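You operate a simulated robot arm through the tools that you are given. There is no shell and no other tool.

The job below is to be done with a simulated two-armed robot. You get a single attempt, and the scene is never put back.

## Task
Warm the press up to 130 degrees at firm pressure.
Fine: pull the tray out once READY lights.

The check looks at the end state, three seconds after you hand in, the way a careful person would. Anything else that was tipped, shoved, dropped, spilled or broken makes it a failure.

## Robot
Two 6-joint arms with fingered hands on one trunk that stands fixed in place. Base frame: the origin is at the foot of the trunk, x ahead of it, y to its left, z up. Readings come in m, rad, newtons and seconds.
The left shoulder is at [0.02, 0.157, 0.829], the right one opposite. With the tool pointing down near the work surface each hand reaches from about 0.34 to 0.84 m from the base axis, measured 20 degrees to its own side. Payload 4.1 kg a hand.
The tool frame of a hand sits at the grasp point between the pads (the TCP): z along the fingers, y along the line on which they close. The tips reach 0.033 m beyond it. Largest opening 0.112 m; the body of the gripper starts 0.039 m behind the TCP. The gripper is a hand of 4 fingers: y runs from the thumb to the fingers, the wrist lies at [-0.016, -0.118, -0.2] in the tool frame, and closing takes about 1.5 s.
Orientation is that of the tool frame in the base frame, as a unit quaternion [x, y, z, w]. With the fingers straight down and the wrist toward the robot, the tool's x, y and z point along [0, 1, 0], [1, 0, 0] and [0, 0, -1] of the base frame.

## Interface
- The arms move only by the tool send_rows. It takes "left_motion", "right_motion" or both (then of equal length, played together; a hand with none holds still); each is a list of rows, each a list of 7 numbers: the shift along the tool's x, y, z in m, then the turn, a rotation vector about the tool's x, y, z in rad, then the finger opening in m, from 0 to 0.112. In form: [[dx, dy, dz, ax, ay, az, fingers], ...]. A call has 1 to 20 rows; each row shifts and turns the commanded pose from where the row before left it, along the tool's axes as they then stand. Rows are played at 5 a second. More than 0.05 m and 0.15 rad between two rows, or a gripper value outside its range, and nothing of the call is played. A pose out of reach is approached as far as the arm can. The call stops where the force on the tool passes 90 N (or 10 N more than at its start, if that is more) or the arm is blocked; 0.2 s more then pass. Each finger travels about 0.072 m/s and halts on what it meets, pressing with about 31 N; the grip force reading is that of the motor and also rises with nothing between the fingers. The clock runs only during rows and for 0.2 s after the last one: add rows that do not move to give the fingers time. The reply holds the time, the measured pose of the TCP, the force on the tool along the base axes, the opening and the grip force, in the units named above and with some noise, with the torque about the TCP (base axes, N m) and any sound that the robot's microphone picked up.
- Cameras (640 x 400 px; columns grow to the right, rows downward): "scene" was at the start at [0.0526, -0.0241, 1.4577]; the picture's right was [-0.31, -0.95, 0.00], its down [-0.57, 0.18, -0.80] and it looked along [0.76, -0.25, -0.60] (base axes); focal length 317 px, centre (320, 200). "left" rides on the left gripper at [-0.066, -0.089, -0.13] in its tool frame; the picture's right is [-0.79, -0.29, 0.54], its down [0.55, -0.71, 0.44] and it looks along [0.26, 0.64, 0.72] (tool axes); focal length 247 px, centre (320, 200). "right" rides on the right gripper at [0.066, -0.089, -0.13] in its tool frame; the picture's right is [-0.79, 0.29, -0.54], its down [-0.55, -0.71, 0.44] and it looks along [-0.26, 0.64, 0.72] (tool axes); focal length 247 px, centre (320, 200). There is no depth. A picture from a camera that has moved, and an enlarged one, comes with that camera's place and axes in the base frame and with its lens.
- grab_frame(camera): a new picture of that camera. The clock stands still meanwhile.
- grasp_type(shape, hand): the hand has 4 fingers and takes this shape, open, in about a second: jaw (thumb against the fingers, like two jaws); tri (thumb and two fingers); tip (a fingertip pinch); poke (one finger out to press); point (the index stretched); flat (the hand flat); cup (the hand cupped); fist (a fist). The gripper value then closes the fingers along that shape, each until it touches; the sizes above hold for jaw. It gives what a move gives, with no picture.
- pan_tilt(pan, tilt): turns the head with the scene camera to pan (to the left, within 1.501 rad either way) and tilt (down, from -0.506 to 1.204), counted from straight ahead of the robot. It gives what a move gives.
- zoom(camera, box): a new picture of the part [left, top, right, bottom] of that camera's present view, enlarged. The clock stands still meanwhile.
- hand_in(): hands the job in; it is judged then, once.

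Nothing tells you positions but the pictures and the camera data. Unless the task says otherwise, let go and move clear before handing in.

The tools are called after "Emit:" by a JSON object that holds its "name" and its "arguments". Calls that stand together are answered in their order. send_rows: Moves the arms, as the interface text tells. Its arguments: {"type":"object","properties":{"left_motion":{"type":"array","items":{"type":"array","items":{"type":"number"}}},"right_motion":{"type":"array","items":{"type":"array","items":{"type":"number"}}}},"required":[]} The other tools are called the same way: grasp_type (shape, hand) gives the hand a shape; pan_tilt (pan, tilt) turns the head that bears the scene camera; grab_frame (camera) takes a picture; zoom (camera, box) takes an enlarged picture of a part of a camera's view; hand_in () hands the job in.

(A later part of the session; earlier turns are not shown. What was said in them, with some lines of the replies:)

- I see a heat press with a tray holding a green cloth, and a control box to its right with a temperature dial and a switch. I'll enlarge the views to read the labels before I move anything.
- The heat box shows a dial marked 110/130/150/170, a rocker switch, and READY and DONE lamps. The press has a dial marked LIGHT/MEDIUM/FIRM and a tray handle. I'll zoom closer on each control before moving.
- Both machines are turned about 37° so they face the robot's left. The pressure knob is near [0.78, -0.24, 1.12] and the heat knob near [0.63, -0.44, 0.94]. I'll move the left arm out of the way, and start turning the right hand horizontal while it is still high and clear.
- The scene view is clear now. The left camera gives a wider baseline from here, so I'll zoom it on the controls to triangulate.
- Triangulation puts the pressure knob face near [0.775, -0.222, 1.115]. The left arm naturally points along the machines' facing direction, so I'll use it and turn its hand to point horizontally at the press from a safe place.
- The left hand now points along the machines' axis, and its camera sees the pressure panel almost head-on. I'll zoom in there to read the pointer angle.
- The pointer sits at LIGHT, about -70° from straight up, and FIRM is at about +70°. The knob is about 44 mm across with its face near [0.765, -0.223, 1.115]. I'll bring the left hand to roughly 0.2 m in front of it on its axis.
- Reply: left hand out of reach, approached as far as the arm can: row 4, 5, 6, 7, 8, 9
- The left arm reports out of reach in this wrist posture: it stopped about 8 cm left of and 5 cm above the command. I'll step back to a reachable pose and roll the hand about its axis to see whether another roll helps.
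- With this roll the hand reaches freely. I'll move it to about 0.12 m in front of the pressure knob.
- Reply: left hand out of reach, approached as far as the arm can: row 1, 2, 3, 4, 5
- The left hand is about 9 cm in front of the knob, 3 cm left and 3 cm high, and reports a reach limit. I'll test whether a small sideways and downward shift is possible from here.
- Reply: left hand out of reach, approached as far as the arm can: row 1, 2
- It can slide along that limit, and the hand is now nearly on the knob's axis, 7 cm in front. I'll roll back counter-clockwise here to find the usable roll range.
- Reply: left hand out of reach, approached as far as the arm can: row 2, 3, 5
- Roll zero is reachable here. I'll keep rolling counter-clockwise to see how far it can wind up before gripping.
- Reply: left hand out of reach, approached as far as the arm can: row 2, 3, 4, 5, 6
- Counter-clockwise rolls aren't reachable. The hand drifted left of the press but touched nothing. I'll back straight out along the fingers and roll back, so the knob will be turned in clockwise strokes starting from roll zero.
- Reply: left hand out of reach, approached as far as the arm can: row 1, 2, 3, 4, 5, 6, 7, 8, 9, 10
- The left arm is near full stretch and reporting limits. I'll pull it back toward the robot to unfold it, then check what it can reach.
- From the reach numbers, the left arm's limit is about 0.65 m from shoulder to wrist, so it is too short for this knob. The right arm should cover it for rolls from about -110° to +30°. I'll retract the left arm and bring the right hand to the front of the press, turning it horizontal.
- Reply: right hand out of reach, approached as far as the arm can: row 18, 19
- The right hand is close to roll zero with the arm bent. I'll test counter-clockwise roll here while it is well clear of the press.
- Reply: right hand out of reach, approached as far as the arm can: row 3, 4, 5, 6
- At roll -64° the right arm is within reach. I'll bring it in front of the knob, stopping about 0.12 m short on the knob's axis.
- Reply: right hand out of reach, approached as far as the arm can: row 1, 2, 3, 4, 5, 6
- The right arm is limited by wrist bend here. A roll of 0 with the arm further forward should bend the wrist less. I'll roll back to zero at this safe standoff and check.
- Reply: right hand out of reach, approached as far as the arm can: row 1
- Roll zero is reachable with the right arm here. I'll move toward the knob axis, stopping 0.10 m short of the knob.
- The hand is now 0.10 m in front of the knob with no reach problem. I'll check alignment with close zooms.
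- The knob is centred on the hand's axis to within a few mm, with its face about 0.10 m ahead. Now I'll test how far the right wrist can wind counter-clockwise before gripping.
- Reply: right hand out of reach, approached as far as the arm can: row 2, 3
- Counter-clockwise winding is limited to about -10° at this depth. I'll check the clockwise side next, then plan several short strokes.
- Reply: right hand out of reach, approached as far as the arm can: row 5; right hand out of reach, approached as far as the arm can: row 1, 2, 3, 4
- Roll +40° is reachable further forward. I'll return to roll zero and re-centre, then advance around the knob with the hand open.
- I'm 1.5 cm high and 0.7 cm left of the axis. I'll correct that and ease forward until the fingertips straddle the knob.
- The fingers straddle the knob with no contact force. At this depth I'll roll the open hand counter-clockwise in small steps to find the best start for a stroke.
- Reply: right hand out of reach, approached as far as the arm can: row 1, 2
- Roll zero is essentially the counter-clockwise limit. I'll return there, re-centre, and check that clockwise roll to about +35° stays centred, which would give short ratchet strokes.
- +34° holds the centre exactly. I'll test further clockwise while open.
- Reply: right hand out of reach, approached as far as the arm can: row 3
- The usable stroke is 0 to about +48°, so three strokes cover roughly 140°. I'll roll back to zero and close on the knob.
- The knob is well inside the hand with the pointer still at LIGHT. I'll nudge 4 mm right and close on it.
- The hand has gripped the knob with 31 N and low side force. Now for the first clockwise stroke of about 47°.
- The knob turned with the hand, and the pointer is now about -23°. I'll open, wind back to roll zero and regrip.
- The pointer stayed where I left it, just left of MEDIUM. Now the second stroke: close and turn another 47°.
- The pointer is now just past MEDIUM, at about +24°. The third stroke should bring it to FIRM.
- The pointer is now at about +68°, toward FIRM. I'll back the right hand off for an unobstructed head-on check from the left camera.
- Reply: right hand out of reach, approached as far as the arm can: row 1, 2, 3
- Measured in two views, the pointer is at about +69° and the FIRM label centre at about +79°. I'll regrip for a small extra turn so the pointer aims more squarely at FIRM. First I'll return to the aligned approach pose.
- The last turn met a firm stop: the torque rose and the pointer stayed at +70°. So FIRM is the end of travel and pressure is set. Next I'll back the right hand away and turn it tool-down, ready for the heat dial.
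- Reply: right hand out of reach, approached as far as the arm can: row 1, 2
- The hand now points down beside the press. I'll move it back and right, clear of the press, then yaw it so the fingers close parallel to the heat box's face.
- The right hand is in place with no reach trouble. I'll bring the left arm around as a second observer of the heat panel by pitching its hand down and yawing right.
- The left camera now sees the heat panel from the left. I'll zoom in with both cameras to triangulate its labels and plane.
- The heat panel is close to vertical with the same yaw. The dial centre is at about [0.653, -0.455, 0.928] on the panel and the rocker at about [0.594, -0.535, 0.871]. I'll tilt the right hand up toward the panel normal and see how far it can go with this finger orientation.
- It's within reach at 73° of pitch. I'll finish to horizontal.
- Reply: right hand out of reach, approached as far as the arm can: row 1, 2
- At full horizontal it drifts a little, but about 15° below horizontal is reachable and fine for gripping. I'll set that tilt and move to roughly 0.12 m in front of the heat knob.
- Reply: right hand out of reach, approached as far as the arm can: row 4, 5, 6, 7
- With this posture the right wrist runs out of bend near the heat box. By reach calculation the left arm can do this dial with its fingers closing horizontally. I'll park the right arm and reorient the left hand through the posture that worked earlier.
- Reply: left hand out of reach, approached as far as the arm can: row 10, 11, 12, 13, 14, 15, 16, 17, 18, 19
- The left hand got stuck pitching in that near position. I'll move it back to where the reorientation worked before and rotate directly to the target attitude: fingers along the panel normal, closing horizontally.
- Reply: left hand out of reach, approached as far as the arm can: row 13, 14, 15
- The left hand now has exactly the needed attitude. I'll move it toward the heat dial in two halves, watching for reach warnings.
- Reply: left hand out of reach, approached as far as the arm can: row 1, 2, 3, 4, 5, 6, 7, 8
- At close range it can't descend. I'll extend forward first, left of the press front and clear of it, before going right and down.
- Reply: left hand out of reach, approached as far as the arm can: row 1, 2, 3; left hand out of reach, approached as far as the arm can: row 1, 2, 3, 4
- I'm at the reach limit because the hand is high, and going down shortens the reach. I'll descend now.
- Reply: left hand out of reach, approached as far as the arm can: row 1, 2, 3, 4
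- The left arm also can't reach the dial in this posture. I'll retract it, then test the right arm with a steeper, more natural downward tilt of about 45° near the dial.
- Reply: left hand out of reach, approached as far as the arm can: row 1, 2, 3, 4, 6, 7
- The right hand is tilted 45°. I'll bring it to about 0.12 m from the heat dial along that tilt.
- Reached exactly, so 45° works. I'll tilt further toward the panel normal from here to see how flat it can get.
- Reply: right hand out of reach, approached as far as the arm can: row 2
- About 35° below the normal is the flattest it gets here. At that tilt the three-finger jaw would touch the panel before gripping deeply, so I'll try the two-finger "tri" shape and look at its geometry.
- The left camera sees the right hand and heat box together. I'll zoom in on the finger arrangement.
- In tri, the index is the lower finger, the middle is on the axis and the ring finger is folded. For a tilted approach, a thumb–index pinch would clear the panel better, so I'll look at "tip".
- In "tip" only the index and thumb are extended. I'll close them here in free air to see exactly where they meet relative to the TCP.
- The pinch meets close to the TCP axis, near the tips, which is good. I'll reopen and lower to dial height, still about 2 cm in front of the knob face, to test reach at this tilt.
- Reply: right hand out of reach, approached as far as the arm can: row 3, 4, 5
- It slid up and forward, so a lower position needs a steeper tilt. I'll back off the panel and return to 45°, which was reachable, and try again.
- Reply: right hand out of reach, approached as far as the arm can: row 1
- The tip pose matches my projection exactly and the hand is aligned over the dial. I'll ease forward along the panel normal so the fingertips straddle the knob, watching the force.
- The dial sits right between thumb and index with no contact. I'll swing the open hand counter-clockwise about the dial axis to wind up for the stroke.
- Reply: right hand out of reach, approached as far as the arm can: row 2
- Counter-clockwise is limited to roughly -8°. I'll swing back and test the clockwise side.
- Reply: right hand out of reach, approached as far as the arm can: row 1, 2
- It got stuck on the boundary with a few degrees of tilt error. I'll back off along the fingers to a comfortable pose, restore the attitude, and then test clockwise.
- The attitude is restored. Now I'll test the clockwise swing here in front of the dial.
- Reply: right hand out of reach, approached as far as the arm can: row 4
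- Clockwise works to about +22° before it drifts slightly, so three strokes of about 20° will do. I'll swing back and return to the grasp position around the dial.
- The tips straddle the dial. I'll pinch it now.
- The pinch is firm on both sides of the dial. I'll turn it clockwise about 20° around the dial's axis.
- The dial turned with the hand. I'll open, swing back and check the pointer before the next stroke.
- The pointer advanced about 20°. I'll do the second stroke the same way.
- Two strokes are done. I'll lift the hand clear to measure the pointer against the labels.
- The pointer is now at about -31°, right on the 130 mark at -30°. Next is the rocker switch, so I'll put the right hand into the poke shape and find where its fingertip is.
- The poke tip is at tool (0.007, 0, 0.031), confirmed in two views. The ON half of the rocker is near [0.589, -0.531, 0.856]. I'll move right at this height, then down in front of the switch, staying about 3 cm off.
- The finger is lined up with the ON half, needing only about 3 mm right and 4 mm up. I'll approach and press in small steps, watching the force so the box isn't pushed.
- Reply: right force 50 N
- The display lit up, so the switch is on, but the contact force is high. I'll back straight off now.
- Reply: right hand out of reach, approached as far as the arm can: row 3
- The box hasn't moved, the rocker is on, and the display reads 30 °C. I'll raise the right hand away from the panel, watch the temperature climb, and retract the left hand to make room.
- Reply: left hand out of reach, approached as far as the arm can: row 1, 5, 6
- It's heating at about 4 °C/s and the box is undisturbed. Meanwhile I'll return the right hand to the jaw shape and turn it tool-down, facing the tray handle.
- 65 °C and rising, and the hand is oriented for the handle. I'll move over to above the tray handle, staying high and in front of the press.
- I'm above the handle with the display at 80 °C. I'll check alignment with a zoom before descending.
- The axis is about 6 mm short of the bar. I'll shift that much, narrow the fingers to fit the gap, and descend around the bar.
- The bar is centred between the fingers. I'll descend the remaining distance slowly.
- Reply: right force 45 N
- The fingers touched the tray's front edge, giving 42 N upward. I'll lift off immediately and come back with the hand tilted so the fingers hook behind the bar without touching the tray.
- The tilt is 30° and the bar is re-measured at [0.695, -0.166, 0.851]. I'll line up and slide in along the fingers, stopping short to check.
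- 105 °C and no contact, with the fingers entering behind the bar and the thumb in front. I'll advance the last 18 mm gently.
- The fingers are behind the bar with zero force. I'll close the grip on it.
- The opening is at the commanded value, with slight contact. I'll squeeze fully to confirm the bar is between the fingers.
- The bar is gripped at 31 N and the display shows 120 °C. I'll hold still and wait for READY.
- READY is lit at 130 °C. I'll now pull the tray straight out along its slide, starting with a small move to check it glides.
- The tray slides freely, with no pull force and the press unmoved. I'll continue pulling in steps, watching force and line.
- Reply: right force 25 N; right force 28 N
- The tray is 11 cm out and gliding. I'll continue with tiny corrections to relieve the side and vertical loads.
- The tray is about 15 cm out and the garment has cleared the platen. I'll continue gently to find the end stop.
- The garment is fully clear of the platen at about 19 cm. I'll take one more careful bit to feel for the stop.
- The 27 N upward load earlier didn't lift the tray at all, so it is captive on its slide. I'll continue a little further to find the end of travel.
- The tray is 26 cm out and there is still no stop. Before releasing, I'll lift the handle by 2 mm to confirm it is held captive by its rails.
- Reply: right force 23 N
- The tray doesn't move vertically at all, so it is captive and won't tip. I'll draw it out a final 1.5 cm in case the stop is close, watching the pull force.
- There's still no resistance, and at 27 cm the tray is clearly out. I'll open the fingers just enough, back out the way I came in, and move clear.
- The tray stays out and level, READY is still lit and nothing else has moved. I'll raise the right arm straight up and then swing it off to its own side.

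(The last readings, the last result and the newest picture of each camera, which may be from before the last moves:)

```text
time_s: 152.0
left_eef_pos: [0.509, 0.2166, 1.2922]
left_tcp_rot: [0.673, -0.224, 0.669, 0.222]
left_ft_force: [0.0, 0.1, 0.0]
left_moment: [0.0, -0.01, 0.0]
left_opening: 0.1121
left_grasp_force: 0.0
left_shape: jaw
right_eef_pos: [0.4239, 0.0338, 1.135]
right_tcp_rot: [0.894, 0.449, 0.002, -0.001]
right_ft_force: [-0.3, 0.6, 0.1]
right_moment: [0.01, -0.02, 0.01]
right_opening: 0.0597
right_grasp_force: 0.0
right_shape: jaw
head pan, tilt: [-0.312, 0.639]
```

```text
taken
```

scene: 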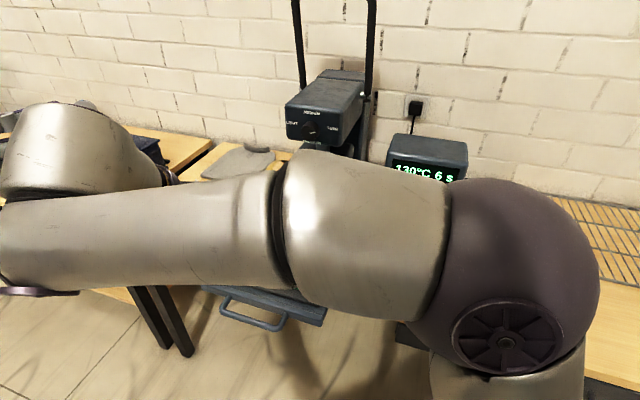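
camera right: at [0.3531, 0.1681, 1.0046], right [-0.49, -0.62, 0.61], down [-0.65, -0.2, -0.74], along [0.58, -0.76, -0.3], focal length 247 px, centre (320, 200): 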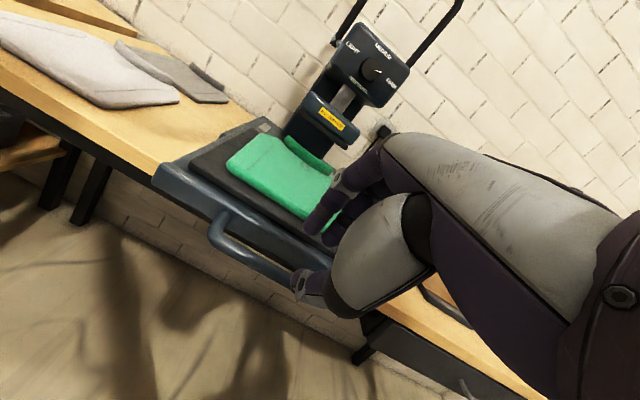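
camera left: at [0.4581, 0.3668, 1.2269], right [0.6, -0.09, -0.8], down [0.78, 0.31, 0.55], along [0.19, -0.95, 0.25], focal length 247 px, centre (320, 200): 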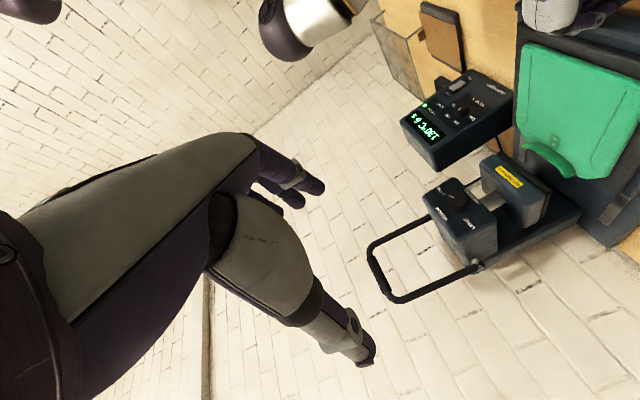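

Emit:
{"name": "send_rows", "arguments": {"right_motion": [[-0.034, 0.0, -0.02, 0, 0, 0, 0.06], [-0.034, 0.01, -0.015, 0, 0, 0, 0.06], [-0.034, 0.015, -0.015, 0, 0, 0, 0.06], [-0.034, 0.015, -0.015, 0, 0, 0, 0.06], [-0.034, 0.015, -0.015, 0, 0, 0, 0.06], [-0.034, 0.015, -0.01, 0, 0, 0, 0.06], [-0.034, 0.015, -0.01, 0, 0, 0, 0.06], [-0.034, 0.015, -0.01, 0, 0, 0, 0.06], [-0.034, 0.015, -0.01, 0, 0, 0, 0.06], [-0.034, 0.015, -0.01, 0, 0, 0, 0.06]]}}

Emit:
{"name": "grab_frame", "arguments": {"camera": "scene"}}

Emit:
{"name": "zoom", "arguments": {"camera": "scene", "box": [200, 90, 480, 300]}}

```text
time_s: 154.2
left_eef_pos: [0.5089, 0.2185, 1.2918]
left_tcp_rot: [0.673, -0.224, 0.669, 0.222]
left_ft_force: [0.6, 0.3, 0.1]
left_moment: [0.03, 0.0, -0.05]
left_opening: 0.1122
left_grasp_force: 0.0
left_shape: jaw
right_eef_pos: [0.3258, -0.3213, 1.2658]
right_tcp_rot: [0.894, 0.447, 0.002, 0.0]
right_ft_force: [0.9, -0.4, 0.4]
right_moment: [-0.03, 0.02, -0.04]
right_opening: 0.0597
right_grasp_force: 0.1
right_shape: jaw
head pan, tilt: [-0.312, 0.639]
```

```text
taken
```

scene: 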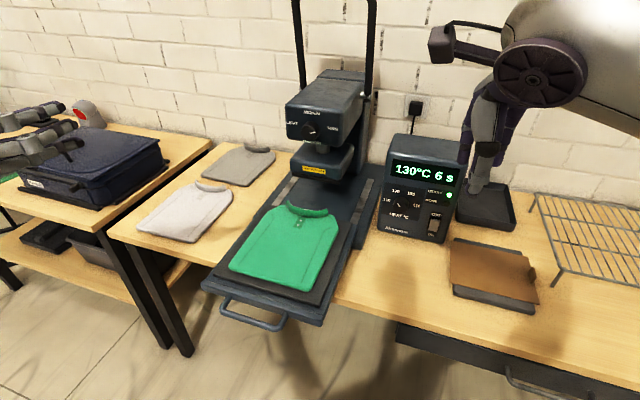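

```text
1.90 times, centred on (340, 195) of scene
camera zoom: at [0.0528, -0.0238, 1.4577], right [-0.31, -0.95, 0.0], down [-0.57, 0.18, -0.8], along [0.76, -0.25, -0.6], focal length 605 px, centre (282, 210)
```

zoom: 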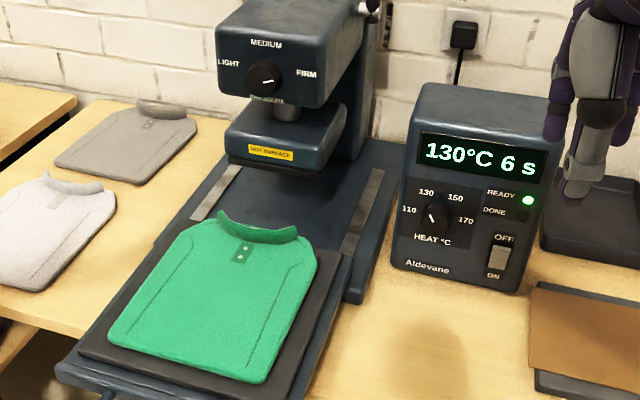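

Everything looks right: 130 °C with READY lit, pressure pointer at FIRM, tray out with the garment undisturbed, and both hands clear. I'll wait a moment and do one last close check before handing in.

Emit:
{"name": "send_rows", "arguments": {"right_motion": [[0, 0, 0, 0, 0, 0, 0.06], [0, 0, 0, 0, 0, 0, 0.06], [0, 0, 0, 0, 0, 0, 0.06], [0, 0, 0, 0, 0, 0, 0.06], [0, 0, 0, 0, 0, 0, 0.06], [0, 0, 0, 0, 0, 0, 0.06], [0, 0, 0, 0, 0, 0, 0.06], [0, 0, 0, 0, 0, 0, 0.06], [0, 0, 0, 0, 0, 0, 0.06], [0, 0, 0, 0, 0, 0, 0.06]]}}

Emit:
{"name": "zoom", "arguments": {"camera": "scene", "box": [378, 130, 470, 245]}}

Emit:
{"name": "zoom", "arguments": {"camera": "scene", "box": [190, 90, 380, 340]}}

```text
time_s: 156.4
left_eef_pos: [0.5093, 0.2181, 1.293]
left_tcp_rot: [0.673, -0.225, 0.669, 0.222]
left_ft_force: [0.4, 0.5, -0.3]
left_moment: [-0.03, 0.0, -0.01]
left_opening: 0.1118
left_grasp_force: 0.1
left_shape: jaw
right_eef_pos: [0.3267, -0.321, 1.2659]
right_tcp_rot: [0.894, 0.447, 0.002, 0.001]
right_ft_force: [-0.7, -0.4, 0.1]
right_moment: [0.0, 0.05, -0.02]
right_opening: 0.0596
right_grasp_force: 0.0
right_shape: jaw
head pan, tilt: [-0.312, 0.639]
```

```text
3.48 times, centred on (424, 188) of scene
camera zoom: at [0.0526, -0.0241, 1.4577], right [-0.31, -0.95, 0.0], down [-0.57, 0.18, -0.8], along [0.76, -0.25, -0.6], focal length 1104 px, centre (-42, 244)
```

zoom: 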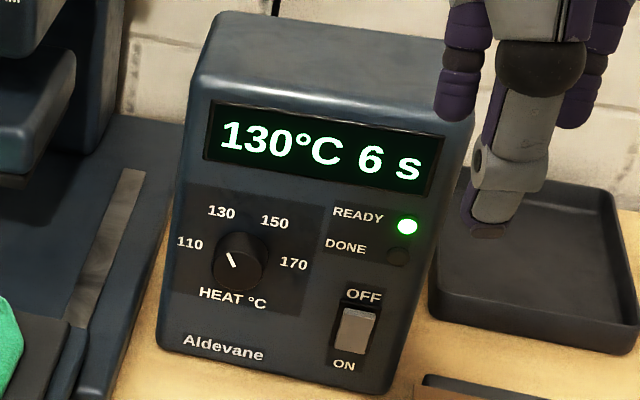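

```text
1.60 times, centred on (285, 215) of scene
camera zoom: at [0.0526, -0.0241, 1.4577], right [-0.31, -0.95, 0.0], down [-0.57, 0.18, -0.8], along [0.76, -0.25, -0.6], focal length 508 px, centre (376, 176)
```

zoom: 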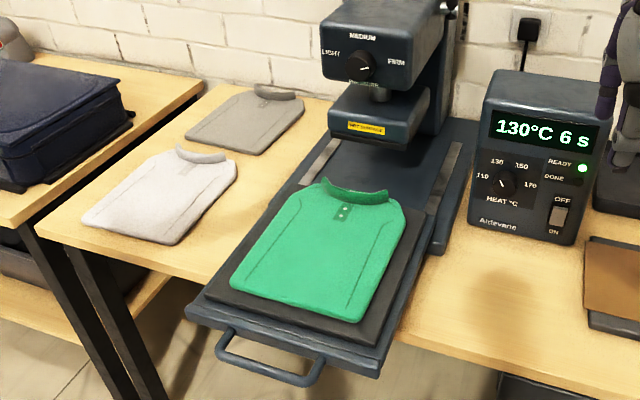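

The press is steady at 130 °C with READY lit and pressure on FIRM. The tray is pulled out level with the garment in place, nothing else has been disturbed, and both arms are clear. I'm handing in.

Emit:
{"name": "hand_in", "arguments": {}}

```text
The job is handed in.
```

The press is at 130 °C on FIRM pressure, and I pulled the tray out after READY lit. I've handed the job in, but I haven't seen the result of the check.

- **Temperature:** the display read 130 °C with READY lit, and it was still steady about 18 seconds later, just before I handed in. The dial pointer sits on the 130 mark.
- **Pressure:** the knob is turned to its end stop at FIRM.
- **Tray:** it is about 27 cm out, level, with the green garment still flat on it and clear of the hot plate. I didn't feel an end stop, so it may slide out further. When I lifted the handle slightly the tray didn't budge, so it looks held by its rails.

Two contacts were harder than I meant. Pressing the power switch reached about 49 N, and on the first try at the handle the fingers pressed on the tray's front edge at about 42 N. Comparing camera pictures from before and after, neither the heat box nor the press appears to have moved.

Both hands are empty and clear of the bench.
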